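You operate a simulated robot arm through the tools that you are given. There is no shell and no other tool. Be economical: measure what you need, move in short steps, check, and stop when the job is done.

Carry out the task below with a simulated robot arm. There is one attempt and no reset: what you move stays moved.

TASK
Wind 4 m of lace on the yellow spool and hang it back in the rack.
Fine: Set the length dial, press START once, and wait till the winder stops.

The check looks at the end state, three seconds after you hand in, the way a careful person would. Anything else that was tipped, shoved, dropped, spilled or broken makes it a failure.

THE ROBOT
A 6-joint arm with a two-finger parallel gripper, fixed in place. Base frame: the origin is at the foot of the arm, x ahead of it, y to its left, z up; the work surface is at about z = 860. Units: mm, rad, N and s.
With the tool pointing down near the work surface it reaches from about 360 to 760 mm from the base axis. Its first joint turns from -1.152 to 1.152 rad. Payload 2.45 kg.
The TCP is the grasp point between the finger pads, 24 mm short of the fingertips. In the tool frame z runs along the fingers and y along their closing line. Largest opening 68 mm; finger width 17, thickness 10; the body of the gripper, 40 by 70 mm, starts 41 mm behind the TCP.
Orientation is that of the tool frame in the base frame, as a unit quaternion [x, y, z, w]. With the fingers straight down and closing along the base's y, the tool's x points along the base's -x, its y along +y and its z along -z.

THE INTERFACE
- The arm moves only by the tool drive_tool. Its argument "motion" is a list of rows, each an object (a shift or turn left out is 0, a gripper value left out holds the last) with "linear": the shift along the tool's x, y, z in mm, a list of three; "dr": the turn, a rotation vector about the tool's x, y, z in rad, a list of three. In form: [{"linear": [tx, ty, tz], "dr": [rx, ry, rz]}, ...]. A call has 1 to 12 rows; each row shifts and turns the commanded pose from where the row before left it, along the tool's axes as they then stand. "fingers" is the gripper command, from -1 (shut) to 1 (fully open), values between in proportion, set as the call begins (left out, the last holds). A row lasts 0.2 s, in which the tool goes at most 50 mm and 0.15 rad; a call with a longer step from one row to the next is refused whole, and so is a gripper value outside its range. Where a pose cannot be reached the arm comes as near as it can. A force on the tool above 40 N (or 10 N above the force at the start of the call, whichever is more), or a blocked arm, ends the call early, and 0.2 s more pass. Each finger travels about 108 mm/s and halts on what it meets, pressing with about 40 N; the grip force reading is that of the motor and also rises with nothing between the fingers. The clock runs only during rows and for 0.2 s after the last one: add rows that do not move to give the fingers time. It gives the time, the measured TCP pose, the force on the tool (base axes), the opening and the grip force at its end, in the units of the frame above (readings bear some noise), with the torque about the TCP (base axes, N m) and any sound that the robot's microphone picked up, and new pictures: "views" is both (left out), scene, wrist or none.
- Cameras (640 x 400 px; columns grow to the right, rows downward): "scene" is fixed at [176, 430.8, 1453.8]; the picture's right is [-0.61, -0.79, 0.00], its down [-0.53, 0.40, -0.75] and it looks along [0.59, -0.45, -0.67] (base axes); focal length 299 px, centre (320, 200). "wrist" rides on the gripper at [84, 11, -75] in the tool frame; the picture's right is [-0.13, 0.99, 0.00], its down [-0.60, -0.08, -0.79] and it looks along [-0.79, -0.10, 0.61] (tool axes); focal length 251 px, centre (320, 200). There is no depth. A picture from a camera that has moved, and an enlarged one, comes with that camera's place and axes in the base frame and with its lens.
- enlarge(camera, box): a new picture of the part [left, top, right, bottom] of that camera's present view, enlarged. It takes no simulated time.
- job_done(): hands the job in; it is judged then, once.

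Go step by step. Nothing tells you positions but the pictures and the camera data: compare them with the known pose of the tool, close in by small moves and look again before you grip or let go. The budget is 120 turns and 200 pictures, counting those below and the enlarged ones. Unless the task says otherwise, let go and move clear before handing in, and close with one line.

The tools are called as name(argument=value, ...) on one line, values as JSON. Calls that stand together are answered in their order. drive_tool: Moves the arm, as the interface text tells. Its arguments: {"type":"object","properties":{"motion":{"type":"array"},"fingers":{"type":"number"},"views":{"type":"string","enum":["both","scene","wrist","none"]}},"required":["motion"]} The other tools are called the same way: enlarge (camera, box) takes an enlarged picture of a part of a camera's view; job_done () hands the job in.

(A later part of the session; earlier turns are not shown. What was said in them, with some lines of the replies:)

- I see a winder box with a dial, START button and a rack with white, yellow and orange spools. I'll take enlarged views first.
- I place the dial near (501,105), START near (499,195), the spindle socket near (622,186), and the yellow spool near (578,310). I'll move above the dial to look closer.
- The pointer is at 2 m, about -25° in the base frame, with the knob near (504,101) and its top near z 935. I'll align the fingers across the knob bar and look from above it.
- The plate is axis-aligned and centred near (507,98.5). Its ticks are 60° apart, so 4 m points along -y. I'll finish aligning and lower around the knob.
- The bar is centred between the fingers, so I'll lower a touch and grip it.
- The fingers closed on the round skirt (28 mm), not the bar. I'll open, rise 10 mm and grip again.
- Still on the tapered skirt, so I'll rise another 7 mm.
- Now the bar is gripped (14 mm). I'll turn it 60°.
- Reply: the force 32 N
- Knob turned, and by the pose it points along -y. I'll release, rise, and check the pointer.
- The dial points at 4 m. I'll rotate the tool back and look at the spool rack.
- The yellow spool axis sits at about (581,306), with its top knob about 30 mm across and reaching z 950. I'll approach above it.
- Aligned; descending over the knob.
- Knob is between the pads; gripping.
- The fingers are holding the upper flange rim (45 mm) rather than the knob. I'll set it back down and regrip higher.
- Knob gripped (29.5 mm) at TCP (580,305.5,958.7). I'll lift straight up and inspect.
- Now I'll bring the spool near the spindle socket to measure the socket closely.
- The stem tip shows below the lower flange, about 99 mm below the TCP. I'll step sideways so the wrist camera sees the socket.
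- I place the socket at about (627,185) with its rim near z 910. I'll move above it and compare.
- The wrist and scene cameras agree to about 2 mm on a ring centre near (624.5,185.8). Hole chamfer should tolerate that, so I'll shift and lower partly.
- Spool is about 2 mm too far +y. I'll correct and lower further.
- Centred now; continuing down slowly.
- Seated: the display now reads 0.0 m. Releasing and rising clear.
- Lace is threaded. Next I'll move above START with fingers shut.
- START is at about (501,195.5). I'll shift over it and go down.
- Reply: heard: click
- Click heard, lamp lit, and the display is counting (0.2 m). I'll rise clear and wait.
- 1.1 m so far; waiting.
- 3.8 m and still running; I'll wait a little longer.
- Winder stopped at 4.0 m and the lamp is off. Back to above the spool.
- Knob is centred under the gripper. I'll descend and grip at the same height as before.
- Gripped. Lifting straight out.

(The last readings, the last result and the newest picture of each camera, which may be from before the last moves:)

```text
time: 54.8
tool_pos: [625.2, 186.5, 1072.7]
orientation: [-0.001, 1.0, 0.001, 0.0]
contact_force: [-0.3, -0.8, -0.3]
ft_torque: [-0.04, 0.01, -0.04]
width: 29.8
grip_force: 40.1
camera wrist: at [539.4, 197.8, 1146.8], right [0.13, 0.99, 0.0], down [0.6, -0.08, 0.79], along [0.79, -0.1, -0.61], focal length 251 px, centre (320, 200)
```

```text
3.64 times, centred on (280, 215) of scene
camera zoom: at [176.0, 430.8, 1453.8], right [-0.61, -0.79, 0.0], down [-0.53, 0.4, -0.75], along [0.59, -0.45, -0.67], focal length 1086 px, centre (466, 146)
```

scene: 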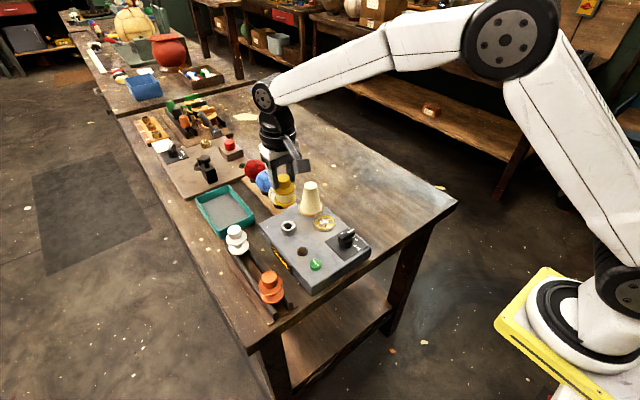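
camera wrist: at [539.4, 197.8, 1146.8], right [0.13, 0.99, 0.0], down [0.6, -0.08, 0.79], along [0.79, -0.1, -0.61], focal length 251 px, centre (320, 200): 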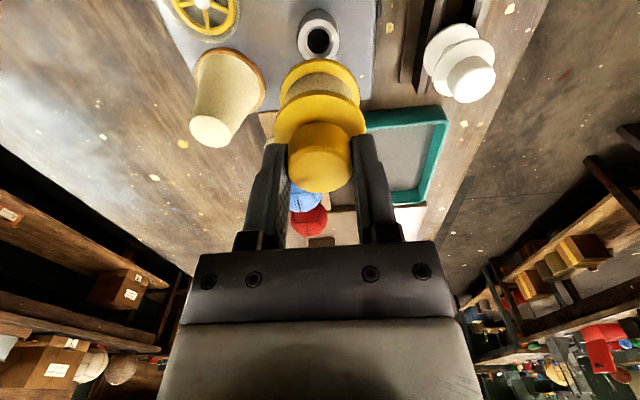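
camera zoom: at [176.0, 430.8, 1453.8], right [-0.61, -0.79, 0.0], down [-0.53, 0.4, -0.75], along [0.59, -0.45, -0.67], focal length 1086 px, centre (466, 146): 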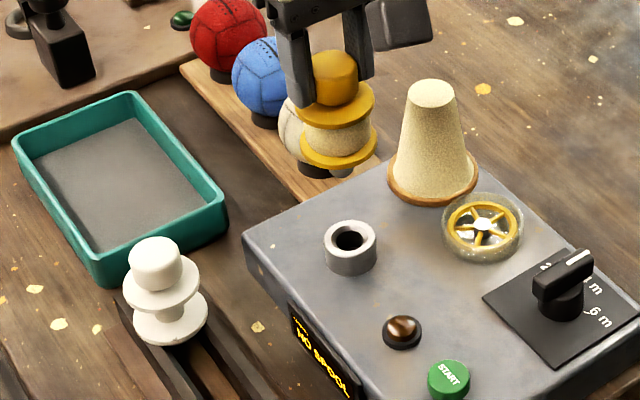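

The strand parted cleanly. I'll carry the spool back above its rack place (580.5,306).

drive_tool(motion=[{"linear": [14.8, 40, 0]}, {"linear": [14.8, 40, 0]}, {"linear": [14.8, 39.5, 0]}, {}, {"linear": [0, 0, 30]}, {"linear": [0, 0, 30]}, {}])

enlarge(camera="scene", box=[210, 200, 310, 310])

enlarge(camera="wrist", box=[220, 0, 420, 160])

```text
time: 56.4
tool_pos: [581.3, 305.3, 1011.1]
orientation: [-0.001, 1.0, 0.001, 0.0]
contact_force: [0.5, -0.5, -0.1]
ft_torque: [0.01, -0.01, 0.03]
width: 29.4
grip_force: 39.9
camera wrist: at [495.7, 315.7, 1085.5], right [0.13, 0.99, 0.0], down [0.6, -0.08, 0.79], along [0.79, -0.1, -0.61], focal length 251 px, centre (320, 200)
```

scene: 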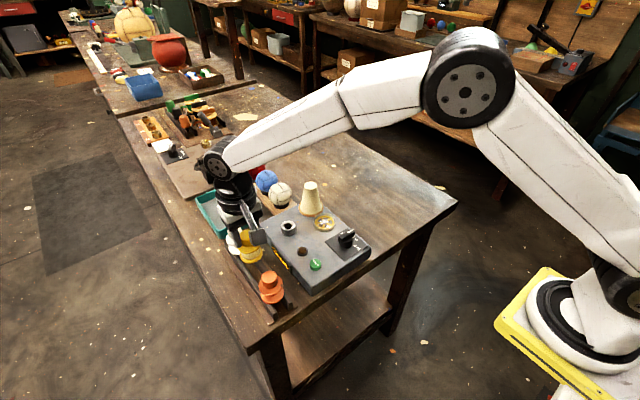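
wrist: 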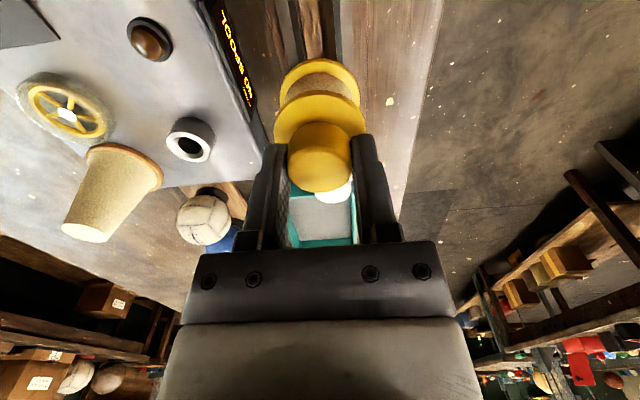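

```text
3.64 times, centred on (260, 255) of scene
camera zoom: at [176.0, 430.8, 1453.8], right [-0.61, -0.79, 0.0], down [-0.53, 0.4, -0.75], along [0.59, -0.45, -0.67], focal length 1086 px, centre (538, 0)
```

zoom: 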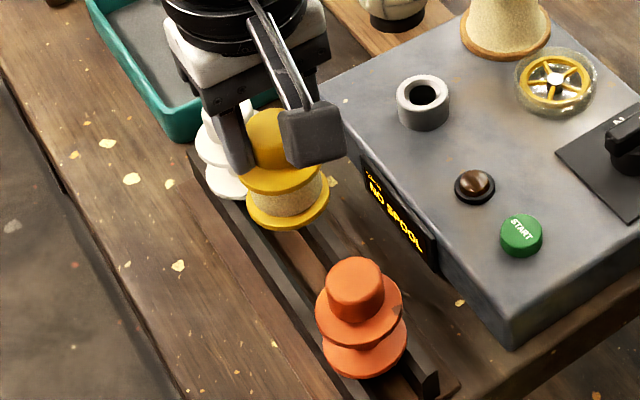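

```text
2.50 times, centred on (320, 80) of wrist
camera zoom: at [495.7, 315.7, 1085.5], right [0.13, 0.99, 0.0], down [0.6, -0.08, 0.79], along [0.79, -0.1, -0.61], focal length 629 px, centre (320, 500)
```

zoom: 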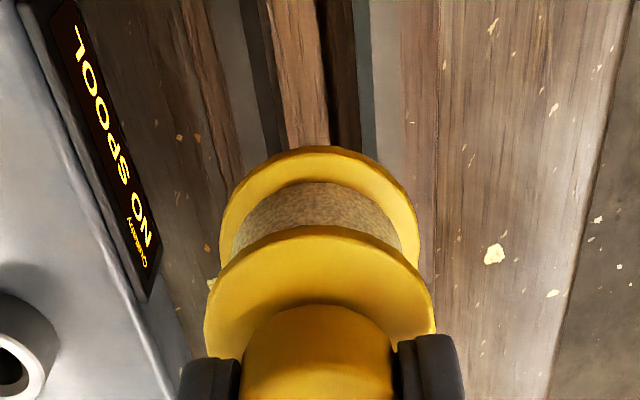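

Over the slot. Lowering steadily.

drive_tool(motion=[{"linear": [0, 0.5, 12]}, {"linear": [0, 0, 12]}, {"linear": [0, 0, 8]}, {"linear": [0, 0, 6]}, {}], views="none")

enlarge(camera="scene", box=[210, 200, 310, 310])

enlarge(camera="wrist", box=[220, 0, 420, 160])

```text
time: 57.6
tool_pos: [579.3, 306.0, 974.1]
orientation: [-0.001, 1.0, 0.0, 0.0]
contact_force: [0.1, -1.3, -1.1]
ft_torque: [0.0, -0.03, -0.01]
width: 29.5
grip_force: 40.0
```

```text
3.64 times, centred on (260, 255) of scene
camera zoom: at [176.0, 430.8, 1453.8], right [-0.61, -0.79, 0.0], down [-0.53, 0.4, -0.75], along [0.59, -0.45, -0.67], focal length 1086 px, centre (538, 0)
```

zoom: 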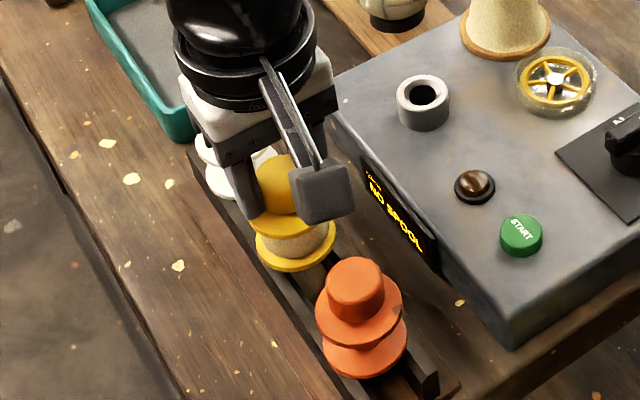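

```text
2.50 times, centred on (320, 80) of wrist
camera zoom: at [494.6, 317.3, 1048.1], right [0.13, 0.99, 0.0], down [0.6, -0.08, 0.79], along [0.79, -0.1, -0.61], focal length 629 px, centre (320, 500)
```

zoom: 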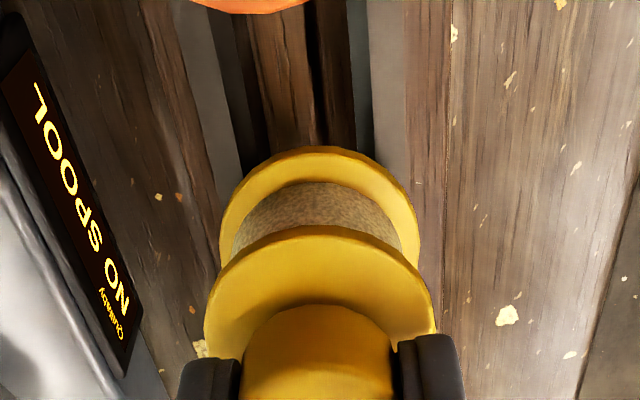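

Free so far. Lowering the last 14 mm in small steps.

drive_tool(motion=[{"linear": [-0.7, 0, 4]}, {"linear": [0, 0, 4]}, {"linear": [0, 0, 2]}, {"linear": [0, 0, 1.5]}, {}], views="none")

drive_tool(motion=[{"linear": [0, 0, 1]}, {"linear": [0, 0, 1]}, {}], views="none")

enlarge(camera="scene", box=[210, 200, 310, 310])

enlarge(camera="wrist", box=[220, 0, 420, 160])

```text
time: 58.8
tool_pos: [580.4, 308.1, 961.5]
orientation: [0.0, 1.0, 0.0, 0.0]
contact_force: [-0.1, -0.6, -0.1]
ft_torque: [-0.01, 0.01, 0.02]
width: 29.9
grip_force: 39.7
```

```text
time: 59.6
tool_pos: [579.7, 307.6, 960.1]
orientation: [-0.001, 1.0, 0.0, -0.001]
contact_force: [0.5, -0.1, 0.6]
ft_torque: [0.01, 0.0, -0.02]
width: 29.6
grip_force: 40.0
```

```text
3.64 times, centred on (260, 255) of scene
camera zoom: at [176.0, 430.8, 1453.8], right [-0.61, -0.79, 0.0], down [-0.53, 0.4, -0.75], along [0.59, -0.45, -0.67], focal length 1086 px, centre (538, 0)
```

zoom: 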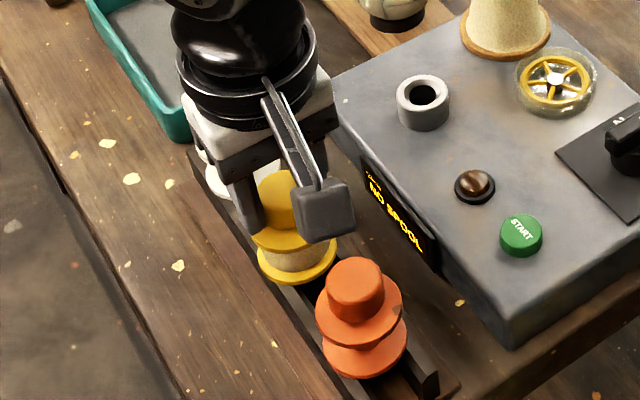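

```text
2.50 times, centred on (320, 80) of wrist
camera zoom: at [495.3, 318.4, 1034.4], right [0.13, 0.99, 0.0], down [0.6, -0.08, 0.79], along [0.79, -0.1, -0.61], focal length 629 px, centre (320, 500)
```

zoom: 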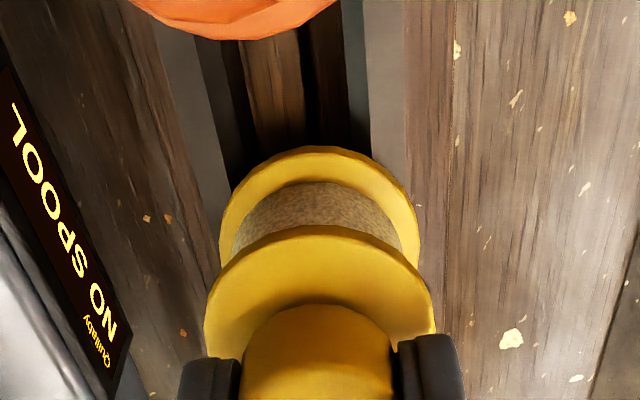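

Readings and the view suggest I'm 1.7 mm too far +y; correcting, then down to contact.

drive_tool(motion=[{"linear": [0, -1.7, -1]}, {}, {"linear": [0, 0, 1]}, {"linear": [0, 0, 1]}, {"linear": [0, 0, 1]}, {}], views="none")

enlarge(camera="wrist", box=[220, 0, 420, 160])

```text
time: 61.0
tool_pos: [582.0, 305.9, 959.6]
orientation: [-0.002, 1.0, 0.0, 0.001]
contact_force: [-7.9, -2.3, 24.4]
ft_torque: [-0.39, 0.49, -0.03]
width: 29.7
grip_force: 40.8
```

```text
2.50 times, centred on (320, 80) of wrist
camera zoom: at [495.8, 316.2, 1034.0], right [0.13, 0.99, 0.0], down [0.6, -0.08, 0.79], along [0.79, -0.1, -0.61], focal length 629 px, centre (320, 500)
```

zoom: 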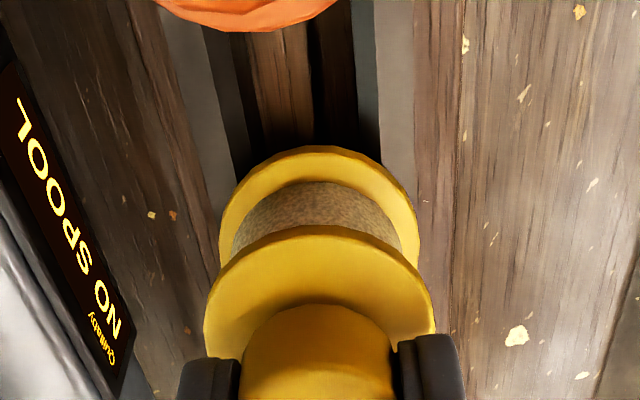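

Flange is on the rails at the expected height (24 N contact). I'll ease off the load, release, and rise.

drive_tool(motion=[{"linear": [0, 0, -0.9]}, {}], views="none")

drive_tool(motion=[{}, {}, {"linear": [0, 0, -15]}, {"linear": [0, 0, -30]}, {"linear": [0, 0, -40]}, {"linear": [20, 0, -40]}, {"linear": [40, 0, -10]}, {"linear": [40, 0, 0]}, {}], fingers=0.6)

enlarge(camera="scene", box=[210, 190, 330, 310])

enlarge(camera="wrist", box=[220, 0, 420, 160])

```text
time: 61.6
tool_pos: [580.0, 305.4, 959.4]
orientation: [0.0, 1.0, 0.001, 0.001]
contact_force: [-3.9, -3.6, 24.4]
ft_torque: [-0.38, 0.23, 0.02]
width: 29.6
grip_force: 39.8
```

```text
time: 63.6
tool_pos: [480.5, 303.0, 1093.9]
orientation: [-0.001, 1.0, 0.0, 0.0]
contact_force: [0.3, 0.7, 1.3]
ft_torque: [0.01, -0.01, -0.02]
width: 54.3
grip_force: 0.1
camera wrist: at [395.0, 315.2, 1168.3], right [0.13, 0.99, 0.0], down [0.6, -0.08, 0.79], along [0.79, -0.1, -0.61], focal length 251 px, centre (320, 200)
```

scene: 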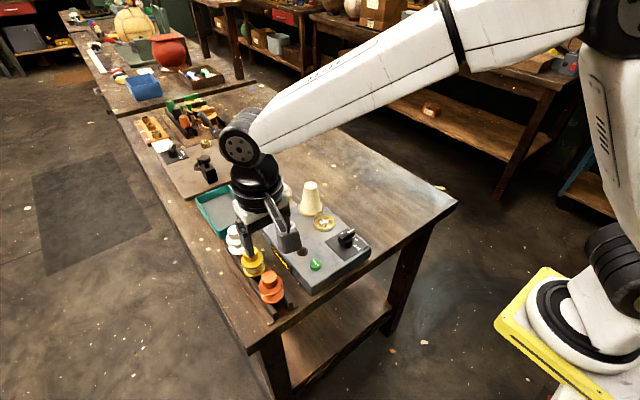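
wrist: 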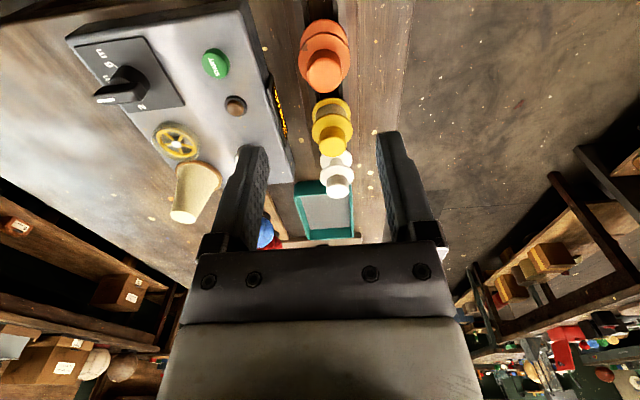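

```text
3.33 times, centred on (270, 250) of scene
camera zoom: at [176.0, 430.8, 1453.8], right [-0.61, -0.79, 0.0], down [-0.53, 0.4, -0.75], along [0.59, -0.45, -0.67], focal length 996 px, centre (487, 33)
```

zoom: 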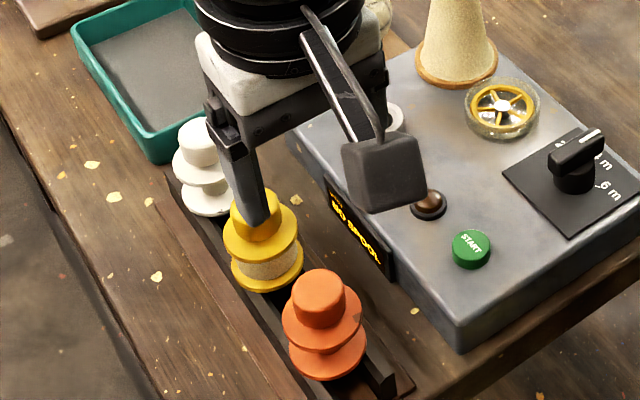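

```text
2.50 times, centred on (320, 80) of wrist
camera zoom: at [395.0, 315.2, 1168.3], right [0.13, 0.99, 0.0], down [0.6, -0.08, 0.79], along [0.79, -0.1, -0.61], focal length 629 px, centre (320, 500)
```

zoom: 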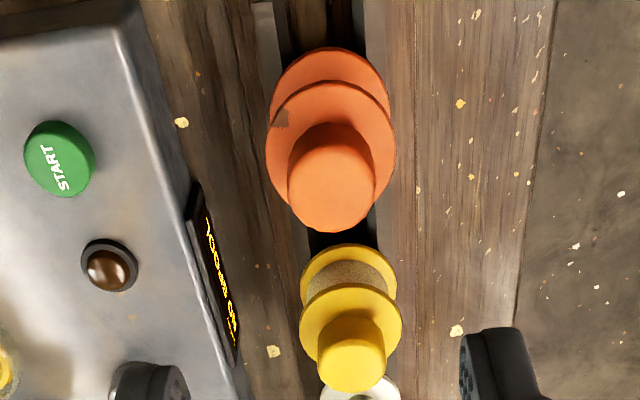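

The spool is upright in its place. I'll move aside for a clear final look.

drive_tool(motion=[{"linear": [0, -40, -10]}, {"linear": [0, -45, -10]}, {"linear": [0, -45, -10]}, {"linear": [0, -45, 0]}, {"linear": [0, -45, 0]}, {}], views="scene")

enlarge(camera="scene", box=[210, 180, 380, 310])

enlarge(camera="scene", box=[215, 215, 305, 320])

```text
time: 65.0
tool_pos: [480.3, 86.5, 1123.0]
orientation: [-0.001, 1.0, -0.001, 0.0]
contact_force: [0.0, -0.5, 0.5]
ft_torque: [-0.04, 0.02, -0.04]
width: 54.5
grip_force: 0.0
```

scene: 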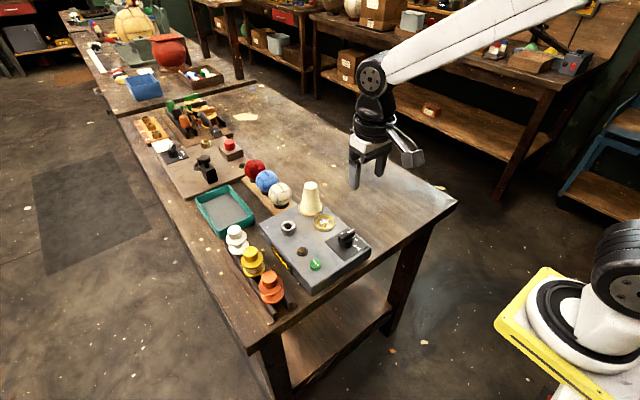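

```text
3.08 times, centred on (295, 245) of scene
camera zoom: at [176.0, 430.8, 1453.8], right [-0.61, -0.79, 0.0], down [-0.53, 0.4, -0.75], along [0.59, -0.45, -0.67], focal length 919 px, centre (397, 62)
```

zoom: 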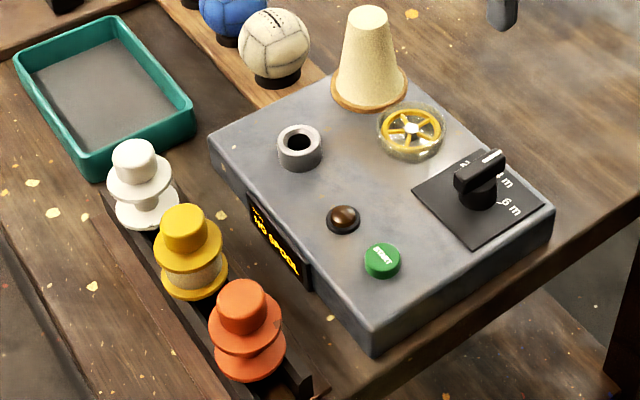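

```text
3.81 times, centred on (260, 268) of scene
camera zoom: at [176.0, 430.8, 1453.8], right [-0.61, -0.79, 0.0], down [-0.53, 0.4, -0.75], along [0.59, -0.45, -0.67], focal length 1138 px, centre (549, -57)
```

zoom: 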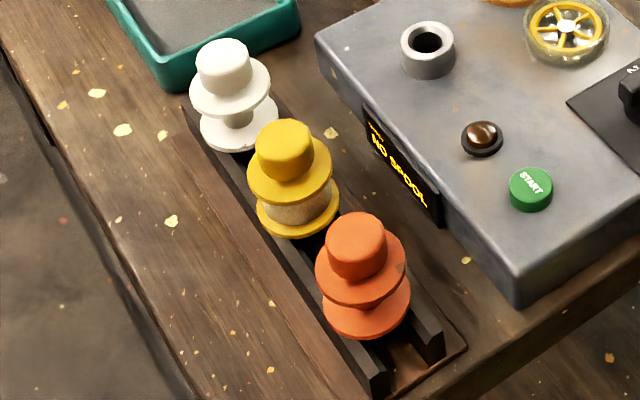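

enlarge(camera="scene", box=[225, 220, 295, 310])

```text
4.44 times, centred on (260, 265) of scene
camera zoom: at [176.0, 430.8, 1453.8], right [-0.61, -0.79, 0.0], down [-0.53, 0.4, -0.75], along [0.59, -0.45, -0.67], focal length 1328 px, centre (587, -89)
```

zoom: 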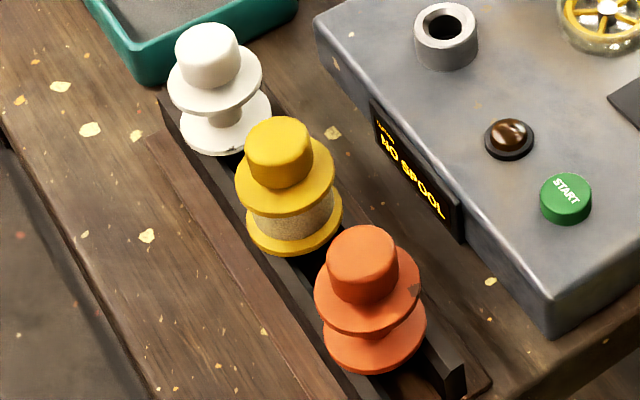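

The yellow spool, wound with lace, sits upright on the rails between the white and orange spools. Nothing else has moved and the gripper is clear, so I'm handing in.

job_done()

```text
The job is handed in.
```

The yellow spool has 4.0 m of lace wound on it and hangs back in its place in the rack; START was pressed once and the winder stopped by itself.
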